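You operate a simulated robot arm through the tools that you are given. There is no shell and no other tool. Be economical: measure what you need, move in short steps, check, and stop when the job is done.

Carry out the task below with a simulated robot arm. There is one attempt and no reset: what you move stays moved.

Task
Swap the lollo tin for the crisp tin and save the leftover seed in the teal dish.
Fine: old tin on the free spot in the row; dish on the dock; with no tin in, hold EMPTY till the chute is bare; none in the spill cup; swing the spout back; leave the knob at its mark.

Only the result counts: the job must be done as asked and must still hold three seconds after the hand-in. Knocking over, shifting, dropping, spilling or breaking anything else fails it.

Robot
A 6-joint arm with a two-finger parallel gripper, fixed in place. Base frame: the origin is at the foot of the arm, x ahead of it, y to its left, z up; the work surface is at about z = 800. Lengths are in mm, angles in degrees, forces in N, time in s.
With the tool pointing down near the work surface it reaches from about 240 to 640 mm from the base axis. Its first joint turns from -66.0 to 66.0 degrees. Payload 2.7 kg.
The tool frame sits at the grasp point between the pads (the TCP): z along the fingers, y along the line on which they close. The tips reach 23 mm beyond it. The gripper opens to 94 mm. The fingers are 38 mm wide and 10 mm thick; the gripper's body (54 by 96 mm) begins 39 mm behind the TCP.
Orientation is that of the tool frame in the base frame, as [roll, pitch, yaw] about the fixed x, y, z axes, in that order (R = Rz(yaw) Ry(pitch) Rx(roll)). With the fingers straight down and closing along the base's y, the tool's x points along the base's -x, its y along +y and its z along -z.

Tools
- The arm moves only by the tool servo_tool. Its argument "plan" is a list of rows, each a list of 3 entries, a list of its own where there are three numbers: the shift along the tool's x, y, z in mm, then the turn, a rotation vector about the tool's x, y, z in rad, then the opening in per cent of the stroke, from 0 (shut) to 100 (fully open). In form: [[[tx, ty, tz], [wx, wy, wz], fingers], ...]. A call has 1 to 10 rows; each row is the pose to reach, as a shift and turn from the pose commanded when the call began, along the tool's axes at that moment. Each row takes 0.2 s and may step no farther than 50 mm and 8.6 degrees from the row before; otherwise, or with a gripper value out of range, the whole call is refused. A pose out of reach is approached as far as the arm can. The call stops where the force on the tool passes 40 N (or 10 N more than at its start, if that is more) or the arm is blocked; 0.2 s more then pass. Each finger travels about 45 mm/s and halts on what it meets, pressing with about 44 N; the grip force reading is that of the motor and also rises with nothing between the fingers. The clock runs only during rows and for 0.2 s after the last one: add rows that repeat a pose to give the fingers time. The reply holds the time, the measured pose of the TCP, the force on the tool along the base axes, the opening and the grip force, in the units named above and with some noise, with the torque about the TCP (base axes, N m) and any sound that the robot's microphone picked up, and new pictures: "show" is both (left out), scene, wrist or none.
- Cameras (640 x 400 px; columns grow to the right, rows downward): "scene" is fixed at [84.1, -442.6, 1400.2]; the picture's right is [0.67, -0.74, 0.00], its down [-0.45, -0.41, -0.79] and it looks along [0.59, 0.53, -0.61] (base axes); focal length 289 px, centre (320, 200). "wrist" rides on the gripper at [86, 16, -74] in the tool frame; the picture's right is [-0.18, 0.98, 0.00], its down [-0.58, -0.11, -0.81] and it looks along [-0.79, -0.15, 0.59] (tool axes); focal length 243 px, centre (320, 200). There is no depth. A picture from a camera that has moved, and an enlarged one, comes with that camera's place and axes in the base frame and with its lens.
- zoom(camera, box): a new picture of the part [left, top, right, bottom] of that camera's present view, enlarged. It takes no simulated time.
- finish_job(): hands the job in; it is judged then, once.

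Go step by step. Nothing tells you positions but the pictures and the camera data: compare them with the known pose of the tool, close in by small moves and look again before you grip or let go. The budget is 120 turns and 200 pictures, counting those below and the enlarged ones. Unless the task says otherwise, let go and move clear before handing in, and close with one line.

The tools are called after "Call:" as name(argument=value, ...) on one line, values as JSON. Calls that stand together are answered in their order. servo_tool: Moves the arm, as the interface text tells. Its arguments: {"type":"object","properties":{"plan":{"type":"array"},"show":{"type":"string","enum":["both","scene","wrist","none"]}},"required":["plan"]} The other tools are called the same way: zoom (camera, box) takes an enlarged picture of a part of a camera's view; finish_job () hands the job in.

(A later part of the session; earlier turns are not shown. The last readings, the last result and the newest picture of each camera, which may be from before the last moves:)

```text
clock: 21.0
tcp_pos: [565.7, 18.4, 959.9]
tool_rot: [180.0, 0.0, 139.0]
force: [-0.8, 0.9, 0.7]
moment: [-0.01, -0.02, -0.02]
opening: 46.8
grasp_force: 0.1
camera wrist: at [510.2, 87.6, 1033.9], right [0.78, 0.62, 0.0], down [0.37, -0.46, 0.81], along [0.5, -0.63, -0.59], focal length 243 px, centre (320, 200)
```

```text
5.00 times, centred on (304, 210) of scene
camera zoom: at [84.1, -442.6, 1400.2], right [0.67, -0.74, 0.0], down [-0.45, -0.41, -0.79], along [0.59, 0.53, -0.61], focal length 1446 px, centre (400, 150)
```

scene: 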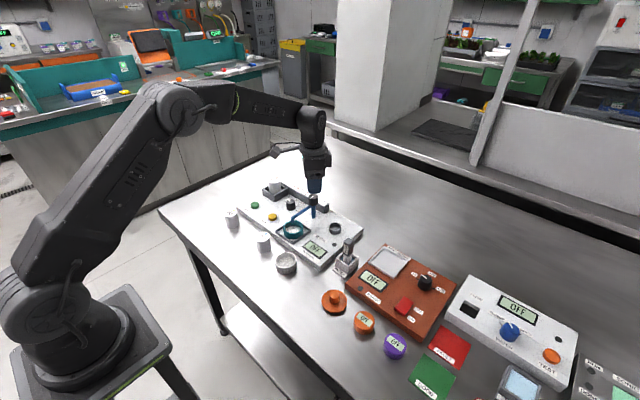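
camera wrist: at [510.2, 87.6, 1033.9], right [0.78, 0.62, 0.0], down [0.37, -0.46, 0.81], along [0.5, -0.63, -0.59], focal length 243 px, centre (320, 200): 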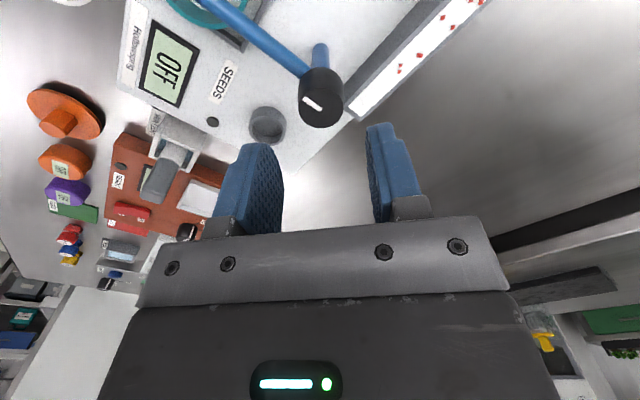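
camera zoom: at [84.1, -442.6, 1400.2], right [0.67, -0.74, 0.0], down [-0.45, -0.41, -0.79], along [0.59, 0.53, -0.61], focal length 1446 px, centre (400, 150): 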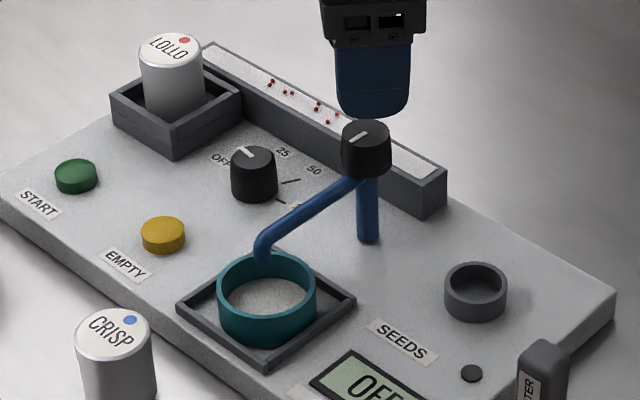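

The spout is now over the dish. Next is the lollo tin at about (557,185).

Call:
servo_tool(plan=[[[23.2, 24, 0], [0, 0, -0.143], 80], [[46.4, 48, 0], [0, 0, -0.286], 80], [[69.5, 72, 0], [0, 0, -0.43], 80], [[92.7, 96, 0], [0, 0, -0.573], 80], [[115.9, 120.1, 0], [0, 0, -0.716], 80], [[115.9, 120.1, 0], [0, 0, -0.716], 80]])

Call:
zoom(camera="scene", box=[224, 140, 352, 220])

Call:
zoom(camera="wrist", box=[200, 0, 440, 150])

```text
clock: 22.4
tcp_pos: [558.8, 185.8, 959.4]
tool_rot: [180.0, -0.1, -179.9]
force: [0.3, 0.6, -1.5]
moment: [0.0, -0.01, 0.0]
opening: 75.3
grasp_force: 0.2
camera wrist: at [471.2, 201.0, 1033.9], right [0.18, 0.98, 0.0], down [0.58, -0.11, 0.81], along [0.79, -0.15, -0.59], focal length 243 px, centre (320, 200)
```

scene: 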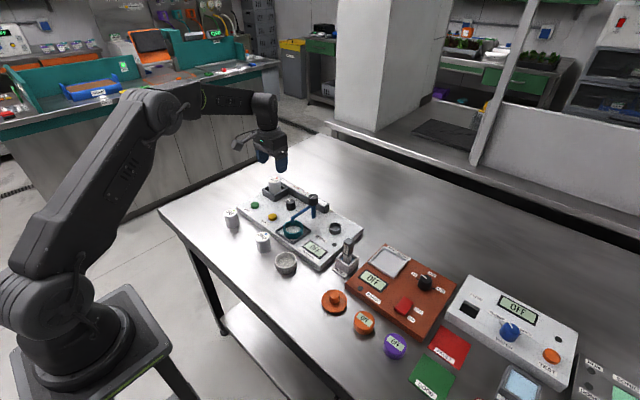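
wrist: 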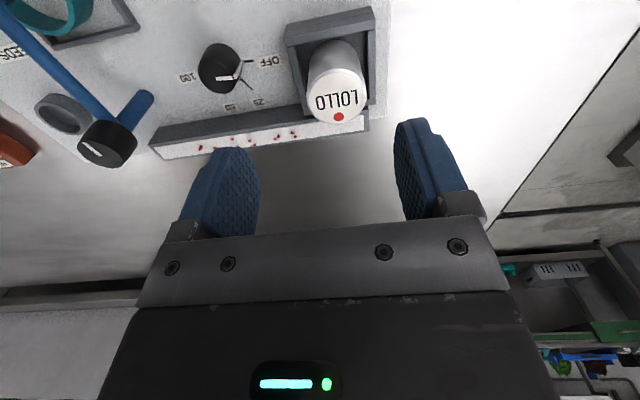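

```text
5.00 times, centred on (288, 180) of scene
camera zoom: at [84.1, -442.6, 1400.2], right [0.67, -0.74, 0.0], down [-0.45, -0.41, -0.79], along [0.59, 0.53, -0.61], focal length 1446 px, centre (480, 300)
```

zoom: 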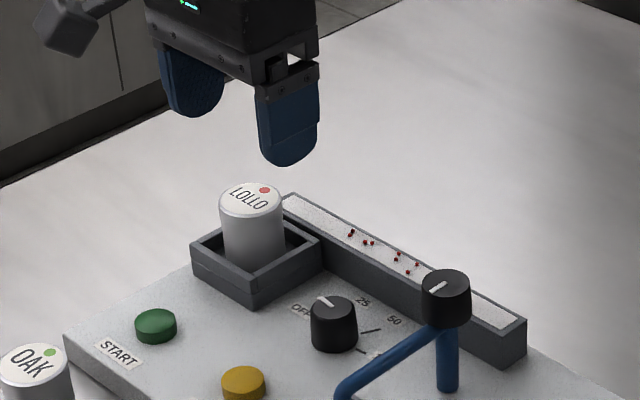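

```text
2.67 times, centred on (320, 75) of wrist
camera zoom: at [471.2, 201.0, 1033.9], right [0.18, 0.98, 0.0], down [0.58, -0.11, 0.81], along [0.79, -0.15, -0.59], focal length 647 px, centre (320, 533)
```

zoom: 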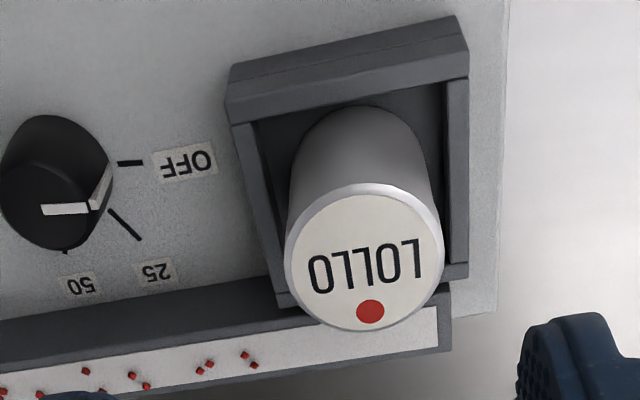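

The tin is at about (560,195). Its socket walls top out near z=843, so I'll grip above them with the TCP at z≈874.

Call:
servo_tool(plan=[[[-1, 9.5, 30], [0, 0, 0], 75], [[-1, 9.5, 60], [0, 0, 0], 70], [[-1, 9.5, 84], [0, 0, 0], 70], [[-1, 9.5, 84], [0, 0, 0], 70]])

Call:
zoom(camera="scene", box=[224, 140, 352, 220])

```text
clock: 23.4
tcp_pos: [557.1, 196.4, 875.2]
tool_rot: [180.0, 0.0, -179.9]
force: [0.0, 0.3, 0.7]
moment: [0.0, -0.03, 0.02]
opening: 65.7
grasp_force: 0.0
camera wrist: at [471.3, 212.2, 949.7], right [0.18, 0.98, 0.0], down [0.58, -0.11, 0.81], along [0.79, -0.15, -0.59], focal length 243 px, centre (320, 200)
```

scene: 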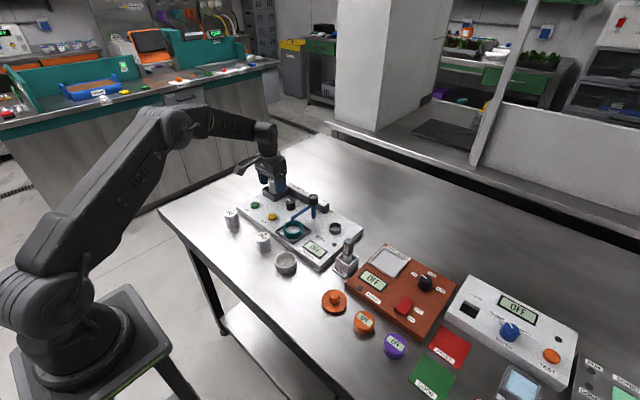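
wrist: 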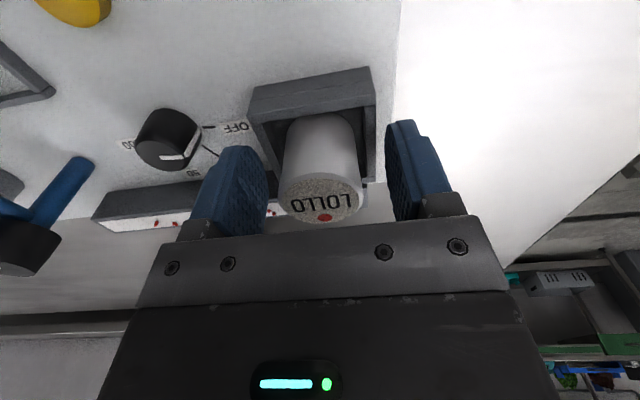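

```text
5.00 times, centred on (288, 180) of scene
camera zoom: at [84.1, -442.6, 1400.2], right [0.67, -0.74, 0.0], down [-0.45, -0.41, -0.79], along [0.59, 0.53, -0.61], focal length 1446 px, centre (480, 300)
```

zoom: 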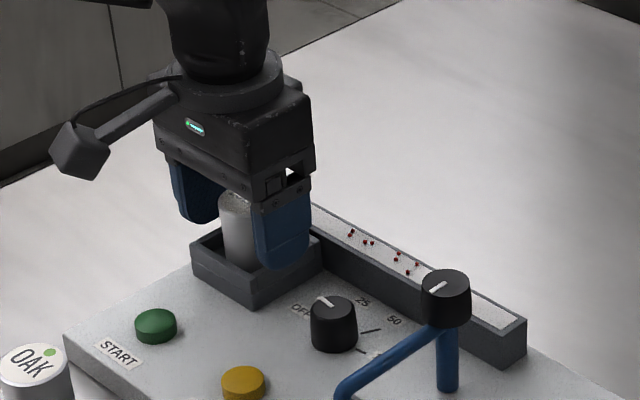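

The fingers straddle the tin well. I'll close and lift straight up.

Call:
servo_tool(plan=[[[0, 0, 0], [0, 0, 0], 30], [[0, 0, 0], [0, 0, 0], 30], [[0, 0, 0], [0, 0, 0], 30], [[0, 0, -15], [0, 0, 0], 30], [[0, 0, -40], [0, 0, 0], 30], [[0, 0, -80], [0, 0, 0], 30], [[0, 0, -80], [0, 0, 0], 30]])

Call:
zoom(camera="scene", box=[224, 130, 352, 210])

```text
clock: 25.0
tcp_pos: [559.0, 197.2, 954.9]
tool_rot: [180.0, 0.0, -179.9]
force: [0.4, 0.6, -0.7]
moment: [0.01, 0.0, 0.01]
opening: 39.5
grasp_force: 44.3
camera wrist: at [471.3, 213.5, 1029.8], right [0.18, 0.98, 0.0], down [0.58, -0.11, 0.81], along [0.79, -0.15, -0.59], focal length 243 px, centre (320, 200)
```

scene: 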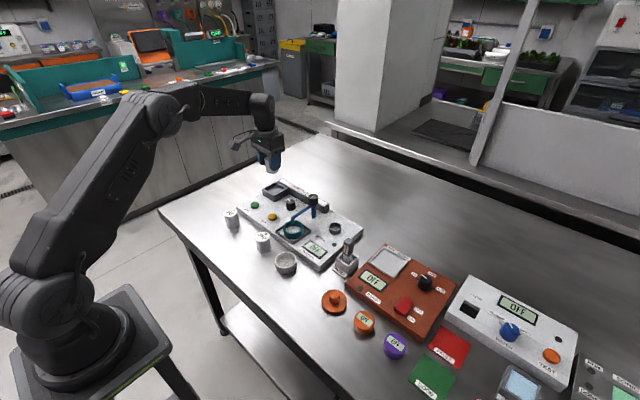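
wrist: 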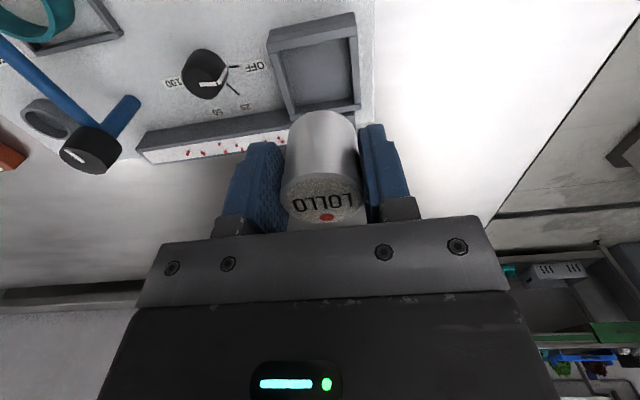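

```text
5.00 times, centred on (288, 170) of scene
camera zoom: at [84.1, -442.6, 1400.2], right [0.67, -0.74, 0.0], down [-0.45, -0.41, -0.79], along [0.59, 0.53, -0.61], focal length 1446 px, centre (480, 350)
```

zoom: 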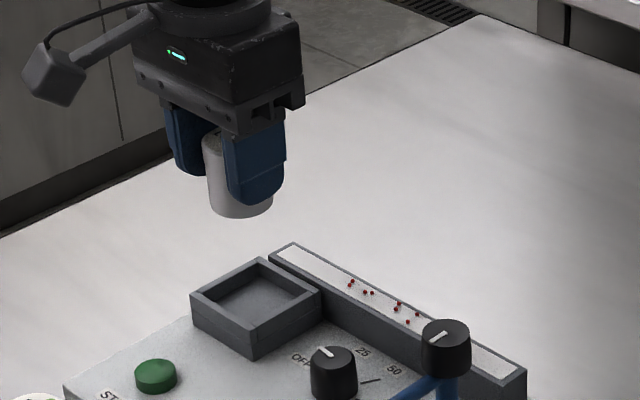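

The lollo tin is out. The free spot lies midway between crisp (y≈50) and oak (y≈200), about (391,125), so I'll carry it there.

Call:
servo_tool(plan=[[[42, -18, 0], [0, 0, 0], 30], [[84, -36, 0], [0, 0, 0], 30], [[126, -54, 0], [0, 0, 0], 30], [[168, -72, 0], [0, 0, 0], 30], [[168, -72, 0], [0, 0, 0], 30]])

Call:
zoom(camera="scene", box=[200, 180, 328, 260])

```text
clock: 26.2
tcp_pos: [391.2, 123.6, 955.3]
tool_rot: [-180.0, 0.0, -179.9]
force: [0.3, -0.4, -0.7]
moment: [-0.03, 0.01, 0.01]
opening: 39.7
grasp_force: 44.3
camera wrist: at [304.2, 138.7, 1030.7], right [0.18, 0.98, 0.0], down [0.58, -0.11, 0.81], along [0.79, -0.15, -0.59], focal length 243 px, centre (320, 200)
```

scene: 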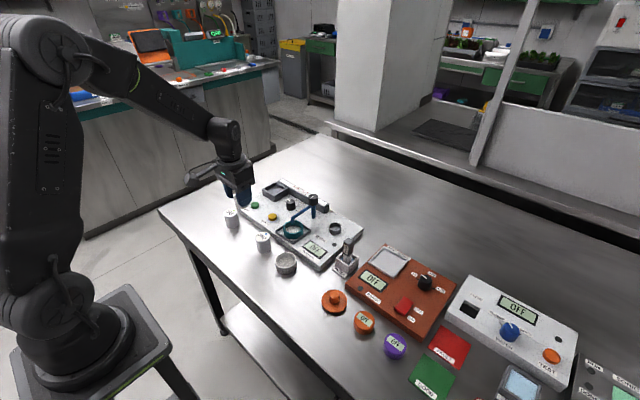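
wrist: 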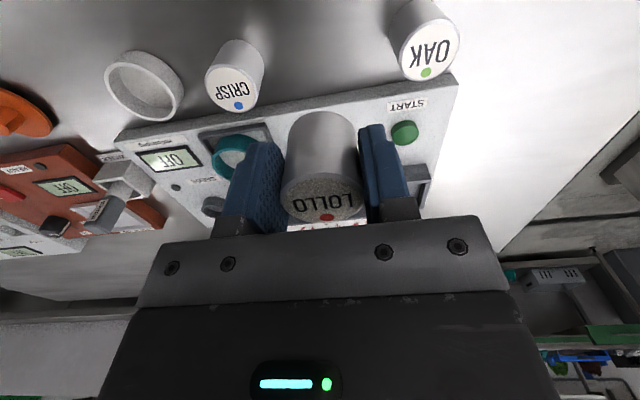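

```text
5.00 times, centred on (264, 220) of scene
camera zoom: at [84.1, -442.7, 1400.2], right [0.67, -0.74, 0.0], down [-0.45, -0.41, -0.79], along [0.59, 0.53, -0.61], focal length 1446 px, centre (600, 100)
```

zoom: 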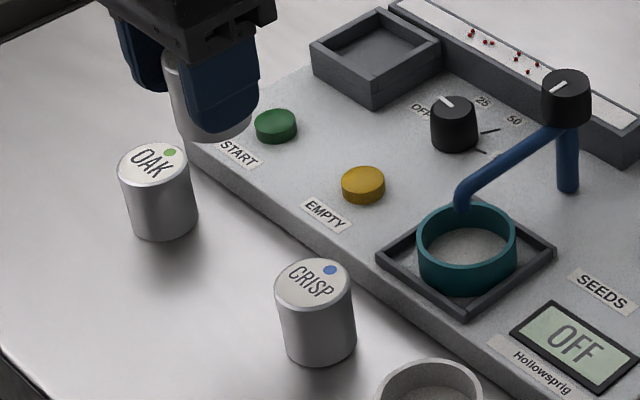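

The midpoint of the gap is (393,126). I'll lower the tin there.

Call:
servo_tool(plan=[[[-2, 2.5, 40], [0, 0, 0], 30], [[-2, 2.5, 80], [0, 0, 0], 30], [[-2, 2.5, 103], [0, 0, 0], 30], [[-2, 2.5, 107], [0, 0, 0], 30], [[-2, 2.5, 111], [0, 0, 0], 30], [[-2, 2.5, 115], [0, 0, 0], 30], [[-2, 2.5, 115], [0, 0, 0], 30]])

Call:
zoom(camera="scene", box=[200, 180, 328, 260])

```text
clock: 27.8
tcp_pos: [391.8, 125.6, 839.7]
tool_rot: [179.9, 0.0, -179.9]
force: [-0.4, 0.5, -1.1]
moment: [-0.02, 0.0, -0.01]
opening: 39.6
grasp_force: 44.2
camera wrist: at [305.4, 141.5, 914.8], right [0.18, 0.98, 0.0], down [0.58, -0.11, 0.81], along [0.79, -0.15, -0.59], focal length 243 px, centre (320, 200)
```

scene: 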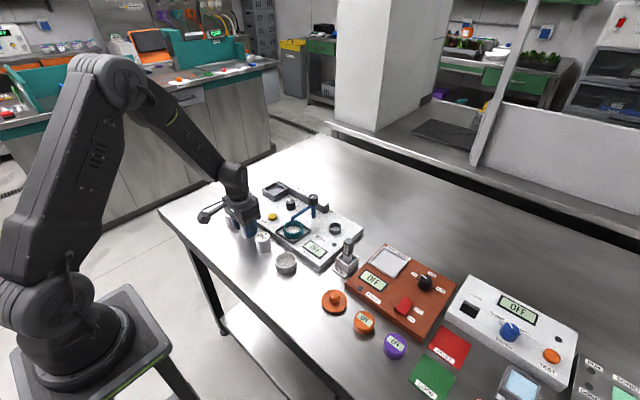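
wrist: 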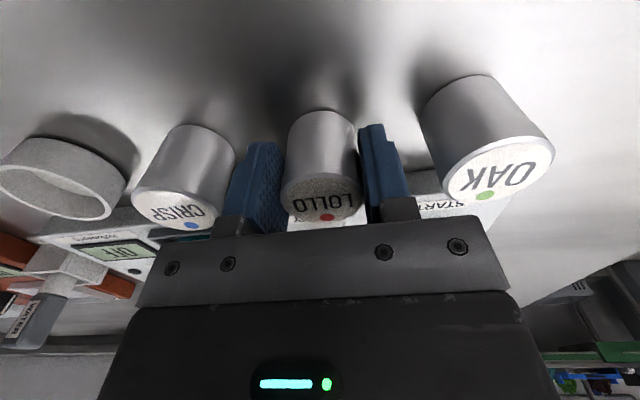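

```text
5.00 times, centred on (264, 220) of scene
camera zoom: at [84.1, -442.6, 1400.2], right [0.67, -0.74, 0.0], down [-0.45, -0.41, -0.79], along [0.59, 0.53, -0.61], focal length 1446 px, centre (600, 100)
```

zoom: 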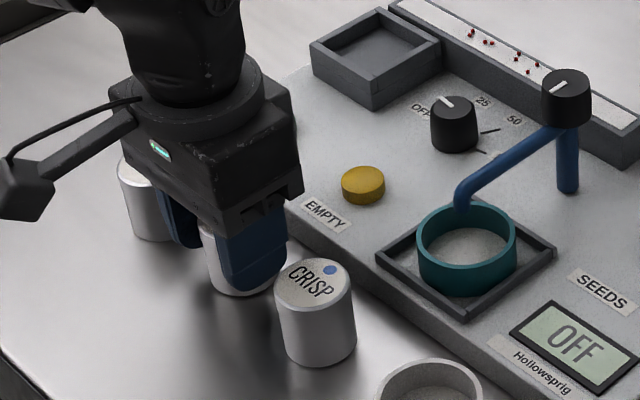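

There is no contact yet, so I'll continue in fine steps.

Call:
servo_tool(plan=[[[0, 0, 2], [0, 0, 0], 30], [[0, 0, 4], [0, 0, 0], 30], [[0, 0, 6], [0, 0, 0], 30], [[0, 0, 6], [0, 0, 0], 30]], show="wrist")

```text
clock: 28.5
tcp_pos: [394.9, 124.9, 838.4]
tool_rot: [180.0, 0.2, -180.0]
force: [0.0, 0.9, 3.6]
moment: [0.0, 0.04, -0.01]
opening: 39.8
grasp_force: 44.3
stopped in row 3: the force on the tool passed its limit at 44 N (the readings are from after the stop); the commanded pose is now the measured one
camera wrist: at [307.0, 141.7, 913.1], right [0.18, 0.98, 0.0], down [0.58, -0.11, 0.81], along [0.79, -0.15, -0.59], focal length 243 px, centre (320, 200)
```

wrist: 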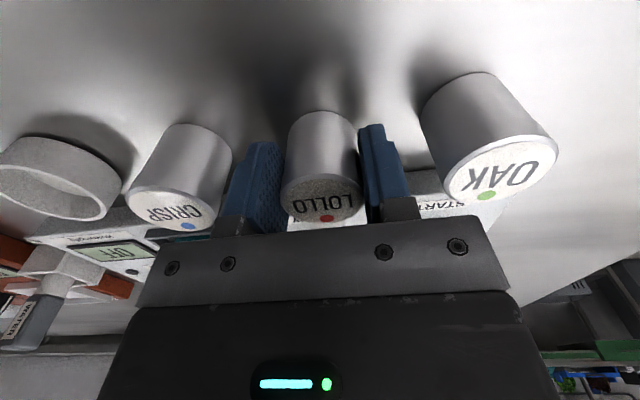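

The tin stands on the table. I'll release and rise, then look at the EMPTY button.

Call:
servo_tool(plan=[[[0, 0, 0], [0, 0, 0], 58], [[0, 0, 0], [0, 0, 0], 58], [[0, 0, -20], [0, 0, 0], 58], [[0, 0, -60], [0, 0, 0], 58], [[0, 0, -100], [0, 0, 0], 30], [[-40, -6, -100], [0, 0, 0], 0], [[-85, -14, -85], [0, 0, 0], 0], [[-85, -14, -85], [0, 0, 0], 0], [[-85, -14, -85], [0, 0, 0], 0]])

Call:
zoom(camera="scene", box=[200, 180, 328, 260])

Call:
zoom(camera="wrist", box=[200, 0, 440, 150])

```text
clock: 30.5
tcp_pos: [479.4, 112.7, 923.8]
tool_rot: [-180.0, 0.1, -179.9]
force: [-0.8, 0.1, -0.2]
moment: [-0.02, -0.02, -0.01]
opening: 0.0
grasp_force: 41.8
camera wrist: at [392.3, 128.6, 998.7], right [0.18, 0.98, 0.0], down [0.58, -0.11, 0.81], along [0.79, -0.15, -0.59], focal length 243 px, centre (320, 200)
```

scene: 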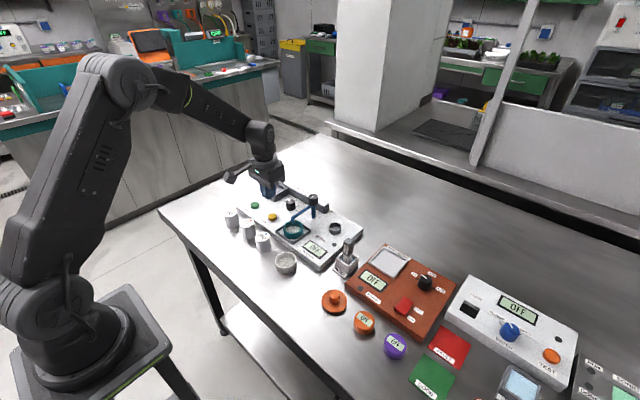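
wrist: 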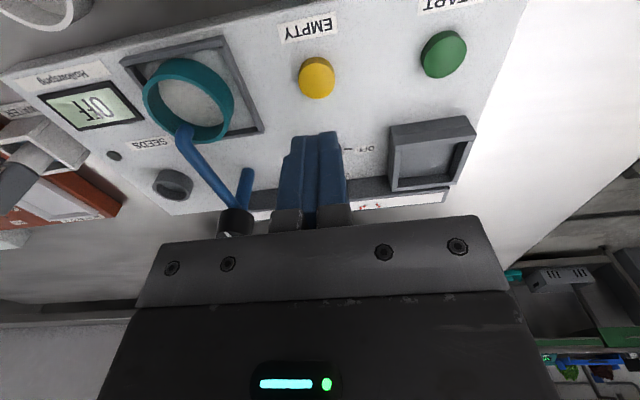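

```text
5.00 times, centred on (264, 220) of scene
camera zoom: at [84.1, -442.6, 1400.2], right [0.67, -0.74, 0.0], down [-0.45, -0.41, -0.79], along [0.59, 0.53, -0.61], focal length 1446 px, centre (600, 100)
```

zoom: 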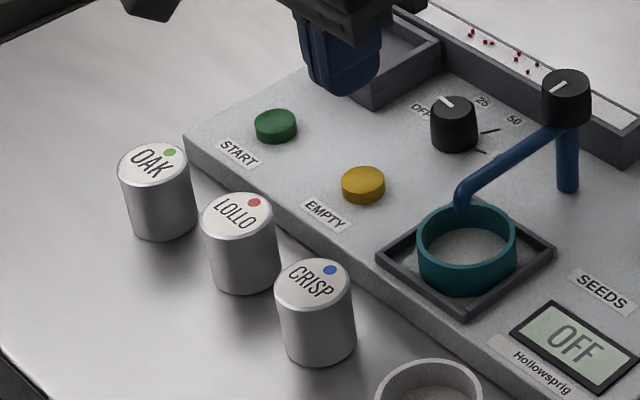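

```text
2.67 times, centred on (320, 75) of wrist
camera zoom: at [392.3, 128.6, 998.7], right [0.18, 0.98, 0.0], down [0.58, -0.11, 0.81], along [0.79, -0.15, -0.59], focal length 647 px, centre (320, 533)
```

zoom: 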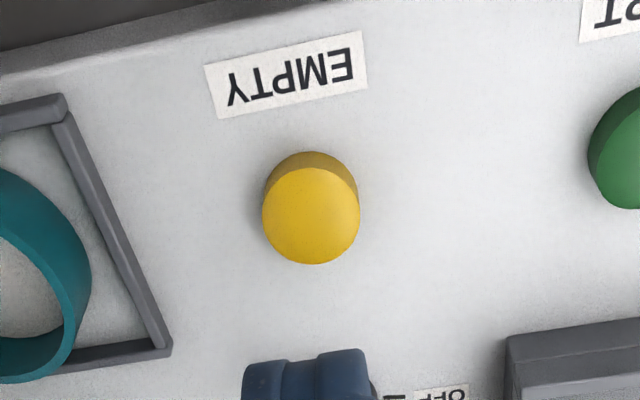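

The row looks neat. The EMPTY button's top is at about (478,110,830), and I'll descend onto it with closed fingers.

Call:
servo_tool(plan=[[[1, -2.5, 35], [0, 0, 0], 0], [[1, -2.5, 64], [0, 0, 0], 0], [[1, -2.5, 67], [0, 0, 0], 0], [[1, -2.5, 70], [0, 0, 0], 0], [[1, -2.5, 70], [0, 0, 0], 0]])

Call:
zoom(camera="scene", box=[220, 170, 348, 250])

```text
clock: 31.7
tcp_pos: [479.1, 108.8, 852.2]
tool_rot: [180.0, 0.1, -179.8]
force: [-0.5, -1.2, 1.0]
moment: [0.03, 0.01, -0.03]
opening: 0.1
grasp_force: 42.4
camera wrist: at [391.1, 125.9, 928.0], right [0.18, 0.98, 0.0], down [0.58, -0.11, 0.81], along [0.79, -0.15, -0.59], focal length 243 px, centre (320, 200)
```

scene: 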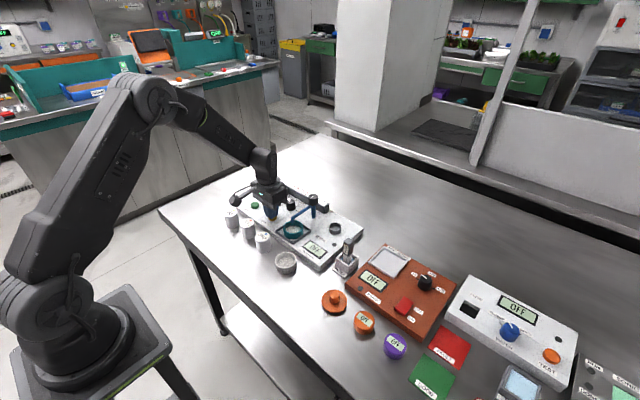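
wrist: 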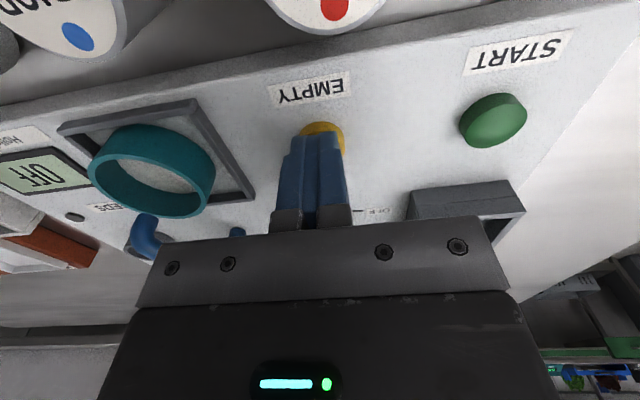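

```text
5.00 times, centred on (284, 210) of scene
camera zoom: at [84.1, -442.7, 1400.2], right [0.67, -0.74, 0.0], down [-0.45, -0.41, -0.79], along [0.59, 0.53, -0.61], focal length 1446 px, centre (500, 150)
```

zoom: 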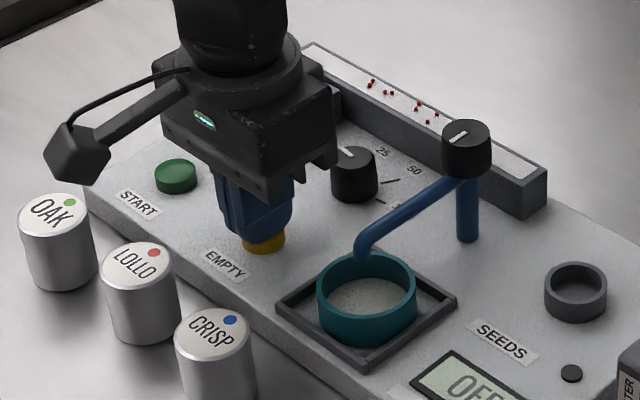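

The tip is right on the button. I'll press in small steps.

Call:
servo_tool(plan=[[[0, 0, 1.5], [0, 0, 0], 0], [[0, 0, 3], [0, 0, 0], 0], [[0, 0, 4], [0, 0, 0], 0], [[0, 0, 4], [0, 0, 0], 0]], show="scene")

Call:
zoom(camera="scene", box=[220, 170, 348, 250])

```text
clock: 32.7
tcp_pos: [478.1, 109.7, 850.6]
tool_rot: [179.9, 0.2, -179.9]
force: [-2.3, -1.9, 8.4]
moment: [-0.05, 0.01, 0.01]
opening: 0.0
grasp_force: 42.7
heard: click
```

scene: 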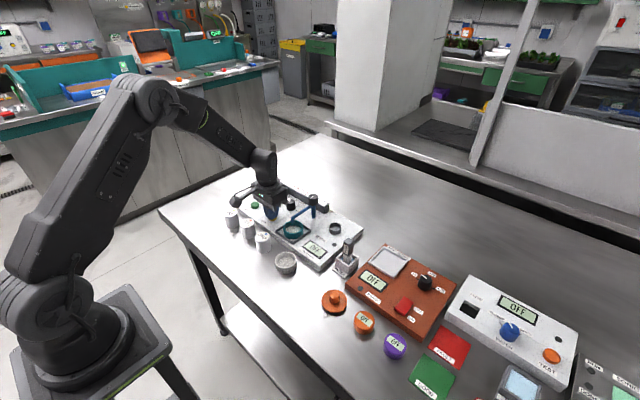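

```text
5.00 times, centred on (284, 210) of scene
camera zoom: at [84.0, -442.7, 1400.2], right [0.67, -0.74, 0.0], down [-0.45, -0.41, -0.79], along [0.59, 0.53, -0.61], focal length 1446 px, centre (500, 150)
```

zoom: 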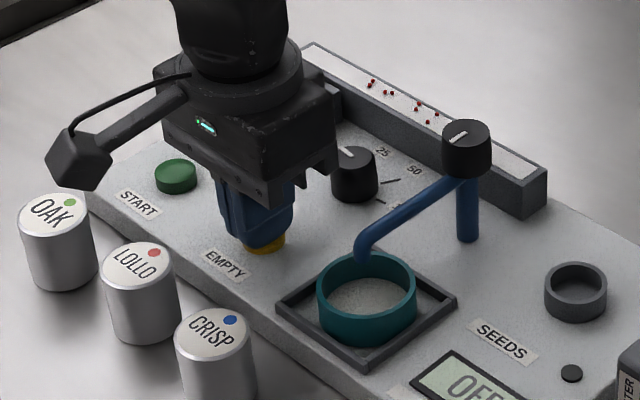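

A click was heard, so the button is pressed. I'll hold it and watch the chute and display.

Call:
servo_tool(plan=[[[0, 0, 0], [0, 0, 0], 0], [[0, 0, 0], [0, 0, 0], 0], [[0, 0, 0], [0, 0, 0], 0], [[0, 0, 0], [0, 0, 0], 0], [[0, 0, 0], [0, 0, 0], 0], [[0, 0, 0], [0, 0, 0], 0]], show="none")

Call:
zoom(camera="scene", box=[240, 170, 368, 250])

```text
clock: 34.1
tcp_pos: [479.8, 109.6, 850.2]
tool_rot: [179.9, 0.2, -179.9]
force: [1.3, -0.3, 8.0]
moment: [0.0, -0.01, -0.01]
opening: 0.0
grasp_force: 42.5
```

```text
5.00 times, centred on (304, 210) of scene
camera zoom: at [84.0, -442.7, 1400.2], right [0.67, -0.74, 0.0], down [-0.45, -0.41, -0.79], along [0.59, 0.53, -0.61], focal length 1446 px, centre (400, 150)
```

zoom: 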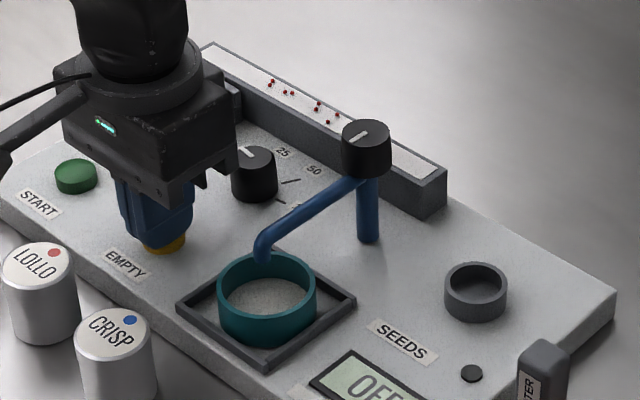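

There is no change yet and the display still reads OFF. I'll press slightly deeper and hold longer before concluding the machine needs its knob on.

Call:
servo_tool(plan=[[[0, 0, 2], [0, 0, 0], 0], [[0, 0, 3], [0, 0, 0], 0], [[0, 0, 3], [0, 0, 0], 0], [[0, 0, 3], [0, 0, 0], 0], [[0, 0, 3], [0, 0, 0], 0], [[0, 0, 3], [0, 0, 0], 0], [[0, 0, 3], [0, 0, 0], 0], [[0, 0, 3], [0, 0, 0], 0]], show="none")

Call:
zoom(camera="scene", box=[240, 170, 368, 250])

```text
clock: 35.9
tcp_pos: [478.9, 109.2, 847.4]
tool_rot: [179.9, 0.2, -179.9]
force: [-0.9, 8.3, 16.3]
moment: [0.17, 0.04, -0.02]
opening: 0.0
grasp_force: 42.3
```

```text
5.00 times, centred on (304, 210) of scene
camera zoom: at [83.8, -442.5, 1400.3], right [0.67, -0.74, 0.0], down [-0.45, -0.41, -0.79], along [0.59, 0.53, -0.61], focal length 1446 px, centre (400, 150)
```

zoom: 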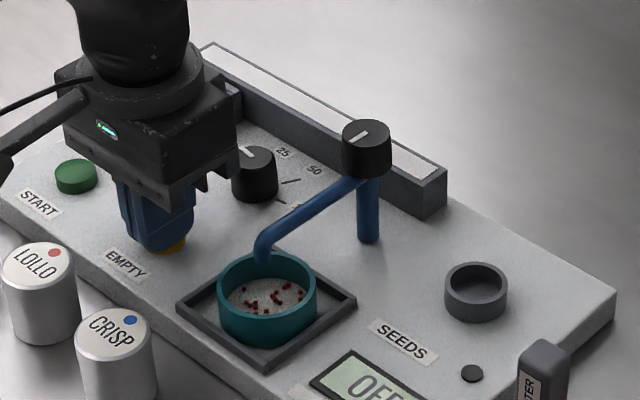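

The chute appears bare and the seeds are in the teal dish. I'll hold a bit longer, then release upward and inspect.

Call:
servo_tool(plan=[[[0, 0, 0], [0, 0, 0], 0], [[0, 0, 0], [0, 0, 0], 0], [[0, 0, 0], [0, 0, 0], 0], [[0, 0, 0], [0, 0, 0], 0], [[0, 0, -20], [0, 0, 0], 0], [[0, 0, -60], [0, 0, 0], 0], [[0, 0, -105], [0, 0, 0], 0], [[40, 0, -115], [0, 0, 0], 0], [[85, 0, -115], [0, 0, 0], 0], [[85, 0, -115], [0, 0, 0], 0]])

Call:
zoom(camera="scene", box=[240, 160, 368, 240])

Call:
zoom(camera="wrist", box=[200, 50, 440, 200])

```text
clock: 38.1
tcp_pos: [394.0, 109.5, 963.4]
tool_rot: [180.0, 0.1, -180.0]
force: [-0.2, -0.3, 0.4]
moment: [-0.02, 0.01, 0.01]
opening: 0.1
grasp_force: 42.3
camera wrist: at [305.9, 125.6, 1037.4], right [0.18, 0.98, 0.0], down [0.58, -0.11, 0.81], along [0.79, -0.15, -0.59], focal length 243 px, centre (320, 200)
```

scene: 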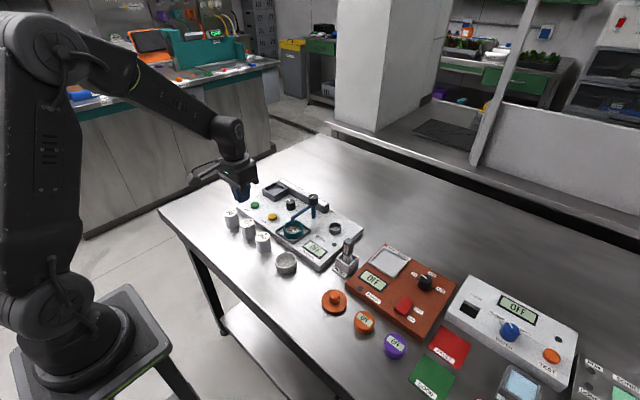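
wrist: 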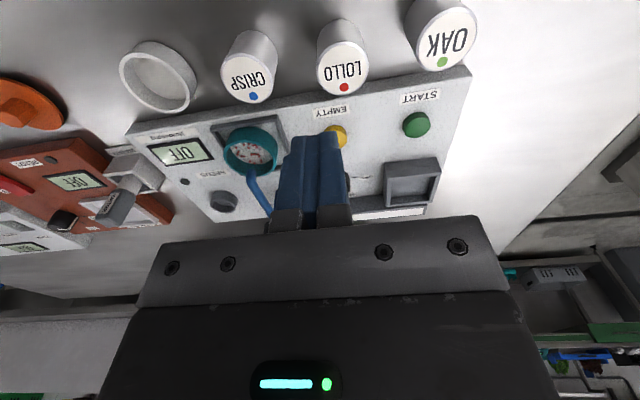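

```text
5.00 times, centred on (304, 200) of scene
camera zoom: at [84.1, -442.6, 1400.2], right [0.67, -0.74, 0.0], down [-0.45, -0.41, -0.79], along [0.59, 0.53, -0.61], focal length 1446 px, centre (400, 200)
```

zoom: 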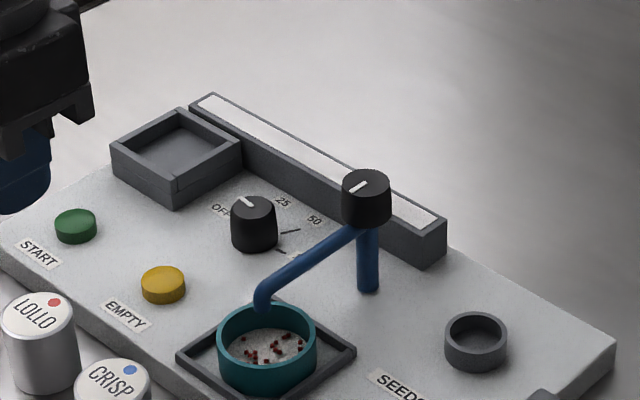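

```text
2.67 times, centred on (320, 125) of wrist
camera zoom: at [305.9, 125.6, 1037.4], right [0.18, 0.98, 0.0], down [0.58, -0.11, 0.81], along [0.79, -0.15, -0.59], focal length 647 px, centre (320, 400)
```

zoom: 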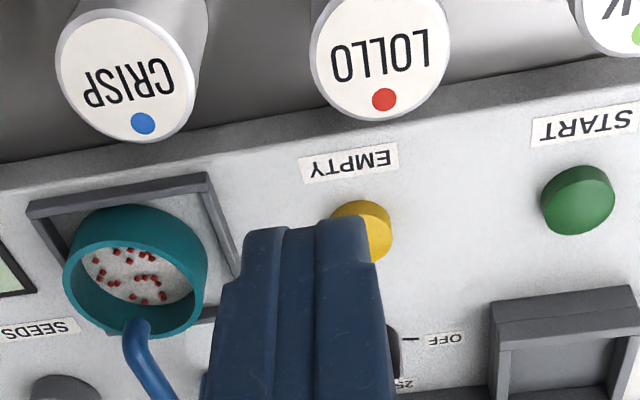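

The chute is bare, the seeds are in the dish and the spill cup is clean. Now I'll go back to the spout knob, with the wrist pre-turned for the reverse swing.

Call:
servo_tool(plan=[[[-29, -15, 0], [0, 0, 0.125], 30], [[-58, -30, 0], [0, 0, 0.25], 50], [[-86, -45, 0], [0, 0, 0.375], 50], [[-115, -60, 0], [0, 0, 0.5], 50], [[-144, -75, 0], [0, 0, 0.625], 50], [[-173, -91, 2], [0, 0, 0.75], 50], [[-173, -91, 2], [0, 0, 0.75], 50]])

```text
clock: 39.7
tcp_pos: [565.1, 15.4, 958.7]
tool_rot: [179.9, 0.2, 137.0]
force: [0.2, 0.1, -0.7]
moment: [0.0, 0.03, 0.01]
opening: 47.0
grasp_force: 0.0
camera wrist: at [513.3, 86.1, 1034.2], right [0.81, 0.59, 0.0], down [0.35, -0.48, 0.81], along [0.48, -0.65, -0.59], focal length 243 px, centre (320, 200)
```

scene: 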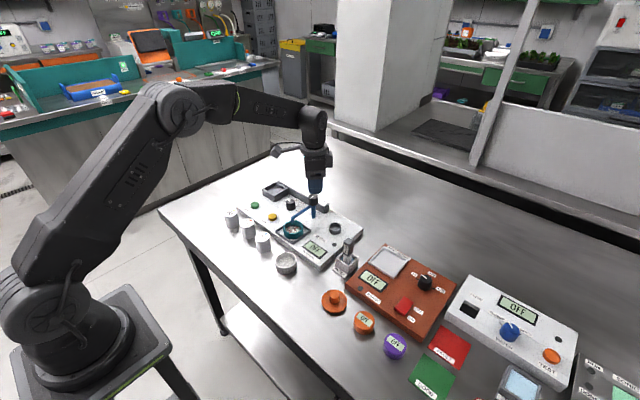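
wrist: 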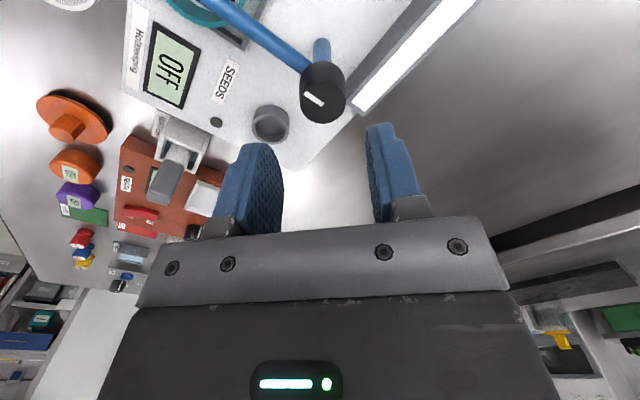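

The knob is centred under the gripper. I'll descend with a small correction.

Call:
servo_tool(plan=[[[2, 1.5, 30], [0, 0, 0], 50], [[2, 1.5, 55], [0, 0, 0], 50], [[2, 1.5, 63], [0, 0, 0], 50], [[2, 1.5, 63], [0, 0, 0], 50]], show="wrist")

```text
clock: 40.7
tcp_pos: [564.4, 19.3, 895.2]
tool_rot: [179.9, 0.2, 137.2]
force: [2.7, -6.3, 1.3]
moment: [-0.12, 0.01, 0.18]
opening: 48.1
grasp_force: 1.3
camera wrist: at [511.8, 90.8, 970.5], right [0.8, 0.59, 0.0], down [0.35, -0.48, 0.81], along [0.48, -0.65, -0.59], focal length 243 px, centre (320, 200)
```

wrist: 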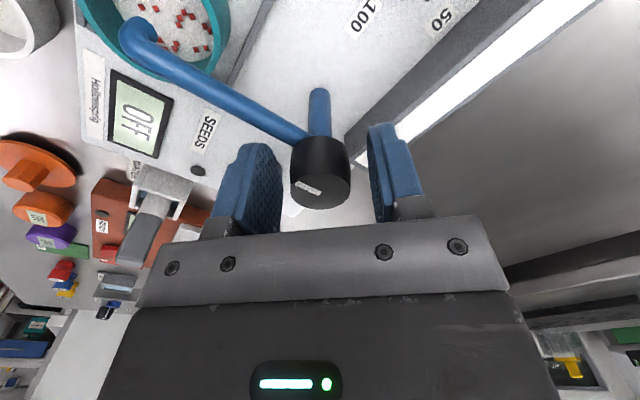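

The outer finger lightly touches the chute wall, so I'll raise 6 mm before closing and turning.

Call:
servo_tool(plan=[[[0, 0, -6], [0, 0, 0], 50], [[0, 0, -6], [0, 0, 0], 48], [[0, 0, -6], [0, 0, 0], 20], [[0, 0, -6], [0, 0, 0], 20], [[0, 0, -6], [0, 0, 0], 20]])

Call:
zoom(camera="scene", box=[240, 170, 368, 250])

```text
clock: 41.9
tcp_pos: [564.4, 20.5, 902.8]
tool_rot: [180.0, 0.0, 137.1]
force: [-7.6, -3.8, 3.0]
moment: [0.05, 0.34, -0.02]
opening: 29.2
grasp_force: 44.7
camera wrist: at [511.5, 91.4, 977.0], right [0.8, 0.59, 0.0], down [0.35, -0.48, 0.81], along [0.48, -0.65, -0.59], focal length 243 px, centre (320, 200)
```

scene: 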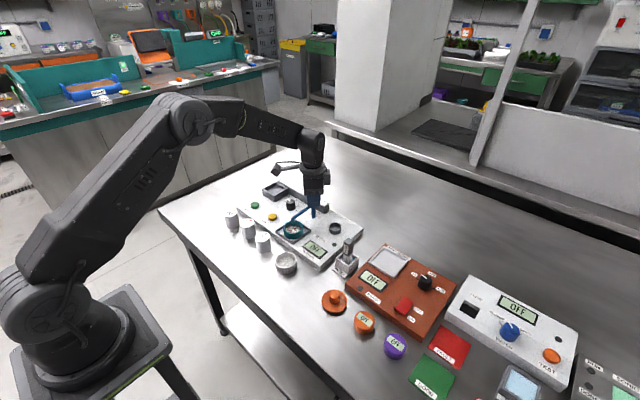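
wrist: 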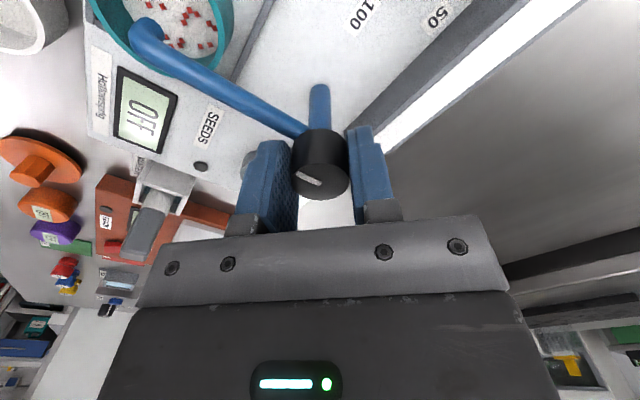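

```text
5.00 times, centred on (304, 210) of scene
camera zoom: at [83.9, -442.7, 1400.2], right [0.67, -0.74, 0.0], down [-0.45, -0.41, -0.79], along [0.59, 0.53, -0.61], focal length 1446 px, centre (400, 150)
```

zoom: 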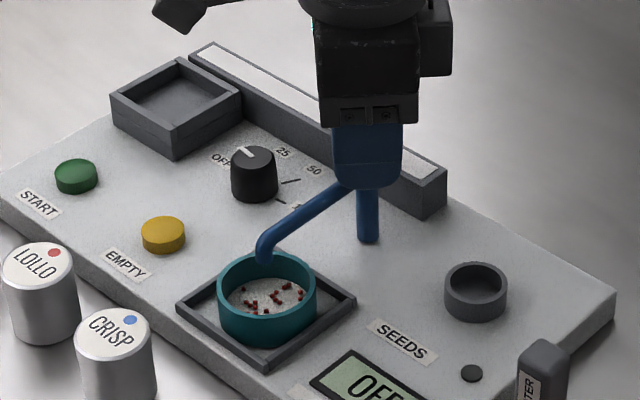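

The grip is good. I'll turn the spout back counter-clockwise.

Call:
servo_tool(plan=[[[0, 0, 0], [0, 0, -0.14], 20], [[0, 0, 0], [0, 0, -0.28], 20], [[0, 0, 0], [0, 0, -0.42], 20], [[0, 0, 0], [0, 0, -0.56], 20], [[0, 0, 0], [0, 0, -0.7], 20], [[0, 0, 0], [0, 0, -0.84], 20], [[0, 0, 0], [0, 0, -0.98], 20], [[0, 0, 0], [0, 0, -1.12], 20], [[0, 0, 0], [0, 0, -1.26], 20], [[0, 0, 0], [0, 0, -1.26], 20]])

Call:
zoom(camera="scene", box=[240, 170, 368, 250])

```text
clock: 44.1
tcp_pos: [565.1, 18.5, 901.9]
tool_rot: [180.0, -0.1, -150.5]
force: [-17.0, -13.2, 3.1]
moment: [-0.58, 0.9, 0.01]
opening: 28.9
grasp_force: 45.2
camera wrist: at [480.8, -8.3, 977.1], right [-0.32, 0.95, 0.0], down [0.56, 0.19, 0.81], along [0.76, 0.26, -0.59], focal length 243 px, centre (320, 200)
```

scene: 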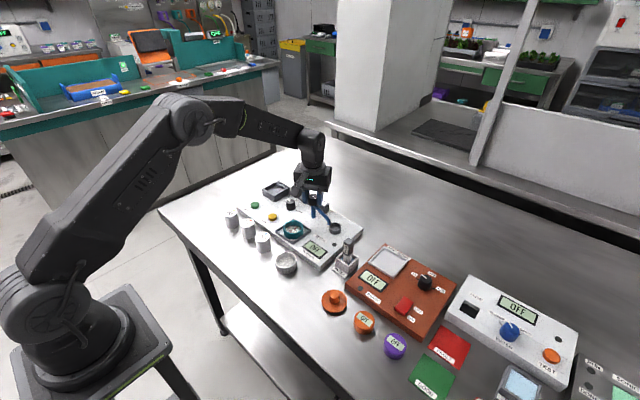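
wrist: 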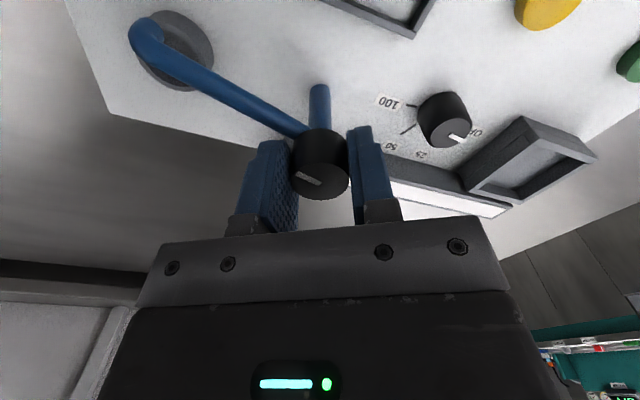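

```text
5.00 times, centred on (304, 210) of scene
camera zoom: at [83.7, -443.0, 1400.1], right [0.67, -0.74, 0.0], down [-0.45, -0.41, -0.79], along [0.59, 0.53, -0.61], focal length 1446 px, centre (400, 150)
```

zoom: 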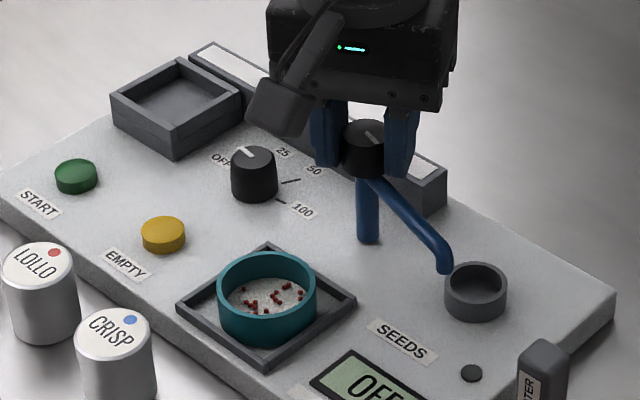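

About 17° remains. I'll turn on with a small centring correction.

Call:
servo_tool(plan=[[[2.5, -0.7, 0], [0, 0, -0.1], 20], [[2.5, -0.7, 0], [0, 0, -0.2], 20], [[2.5, -0.7, 0], [0, 0, -0.28], 20], [[2.5, -0.7, 0], [0, 0, -0.28], 20]])

Call:
zoom(camera="scene", box=[240, 170, 368, 250])

```text
clock: 45.1
tcp_pos: [563.9, 20.3, 902.9]
tool_rot: [-179.9, 0.4, -134.5]
force: [6.0, 5.2, -8.3]
moment: [0.55, -0.62, 0.01]
opening: 29.3
grasp_force: 44.8
camera wrist: at [491.2, -30.6, 976.4], right [-0.57, 0.82, 0.0], down [0.48, 0.34, 0.81], along [0.67, 0.46, -0.59], focal length 243 px, centre (320, 200)
```

scene: 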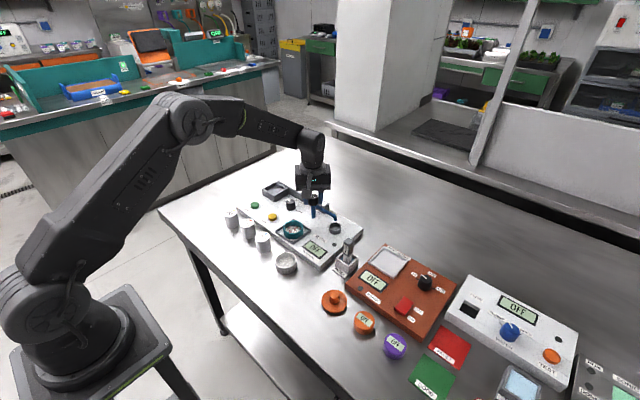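
wrist: 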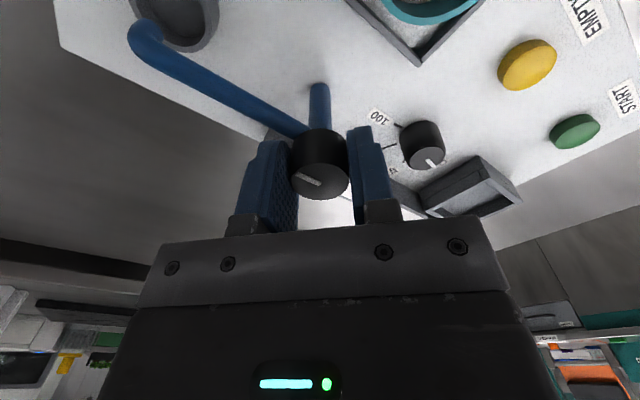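

```text
5.00 times, centred on (304, 210) of scene
camera zoom: at [84.4, -442.5, 1400.2], right [0.67, -0.74, 0.0], down [-0.45, -0.41, -0.79], along [0.59, 0.53, -0.61], focal length 1446 px, centre (400, 150)
```

zoom: 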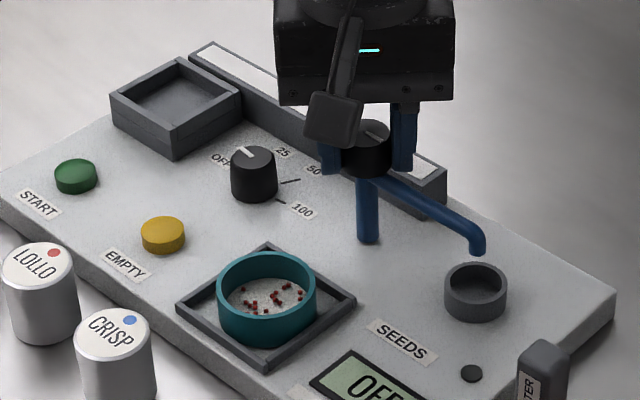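

The spout is back exactly where it began over the spill cup. I'll release, rise and go to the crisp tin.

Call:
servo_tool(plan=[[[0, 0, 0], [0, 0, 0], 48], [[0, 0, 0], [0, 0, 0], 48], [[0, 0, -25], [0, 0, 0], 50], [[0, 0, -57], [0, 0, 0], 50], [[17, 24, -57], [0, 0, 0.14], 70], [[34, 48, -57], [0, 0, 0.28], 75], [[51, 72, -57], [0, 0, 0.42], 75], [[67, 96, -57], [0, 0, 0.56], 75], [[83, 120, -57], [0, 0, 0.68], 75], [[98.3, 144.3, -57], [0, 0, 0.794], 75]])

Call:
zoom(camera="scene", box=[240, 170, 368, 250])

Call:
zoom(camera="wrist", box=[200, 0, 440, 150])

```text
clock: 47.3
tcp_pos: [392.3, 51.9, 960.3]
tool_rot: [-180.0, 0.2, 179.7]
force: [0.3, -0.4, -0.5]
moment: [0.02, -0.02, -0.02]
opening: 70.5
grasp_force: 0.1
camera wrist: at [305.0, 68.1, 1034.9], right [0.19, 0.98, 0.0], down [0.58, -0.11, 0.81], along [0.79, -0.15, -0.59], focal length 243 px, centre (320, 200)
```

scene: 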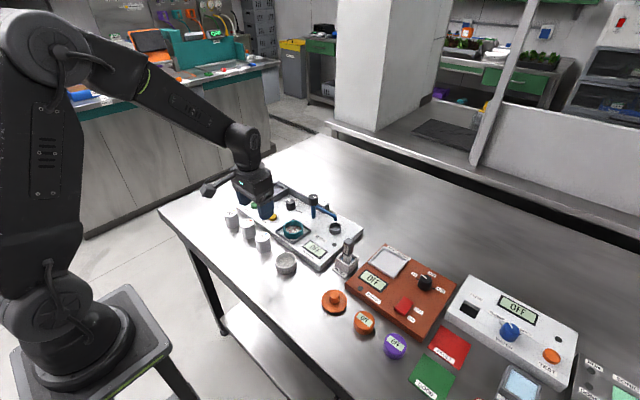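
wrist: 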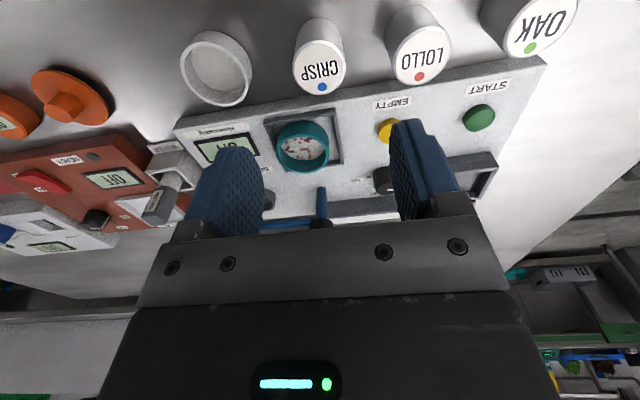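

```text
5.00 times, centred on (304, 210) of scene
camera zoom: at [84.1, -442.6, 1400.2], right [0.67, -0.74, 0.0], down [-0.45, -0.41, -0.79], along [0.59, 0.53, -0.61], focal length 1446 px, centre (400, 150)
```

zoom: 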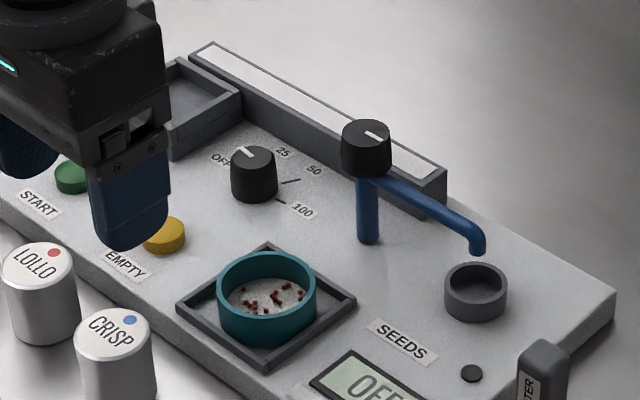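

```text
2.67 times, centred on (320, 75) of wrist
camera zoom: at [305.0, 68.1, 1034.9], right [0.19, 0.98, 0.0], down [0.58, -0.11, 0.81], along [0.79, -0.15, -0.59], focal length 647 px, centre (320, 533)
```

zoom: 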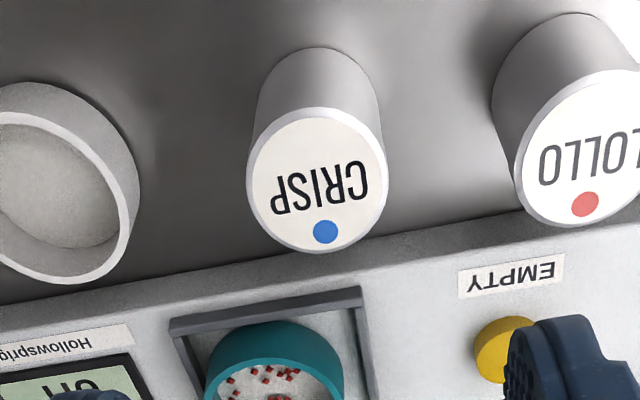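

Crisp is at about (391,51), almost under the gripper. I'll descend to the same relative grip height as for lollo.

Call:
servo_tool(plan=[[[1, -1, 40], [0, 0, 0], 64], [[1, -1, 80], [0, 0, 0], 64], [[1, -1, 105], [0, 0, 0], 64], [[1, -1, 121], [0, 0, 0], 64], [[1, -1, 121], [0, 0, 0], 64]], show="wrist")

```text
clock: 48.5
tcp_pos: [392.7, 48.7, 839.7]
tool_rot: [180.0, 0.2, 179.8]
force: [0.7, 0.2, 0.8]
moment: [0.01, 0.02, -0.03]
opening: 60.3
grasp_force: 0.1
camera wrist: at [306.0, 65.8, 913.9], right [0.19, 0.98, 0.0], down [0.58, -0.11, 0.81], along [0.79, -0.15, -0.59], focal length 243 px, centre (320, 200)
```

wrist: 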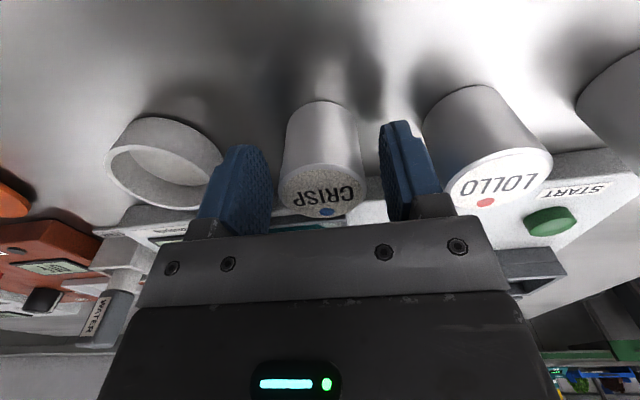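

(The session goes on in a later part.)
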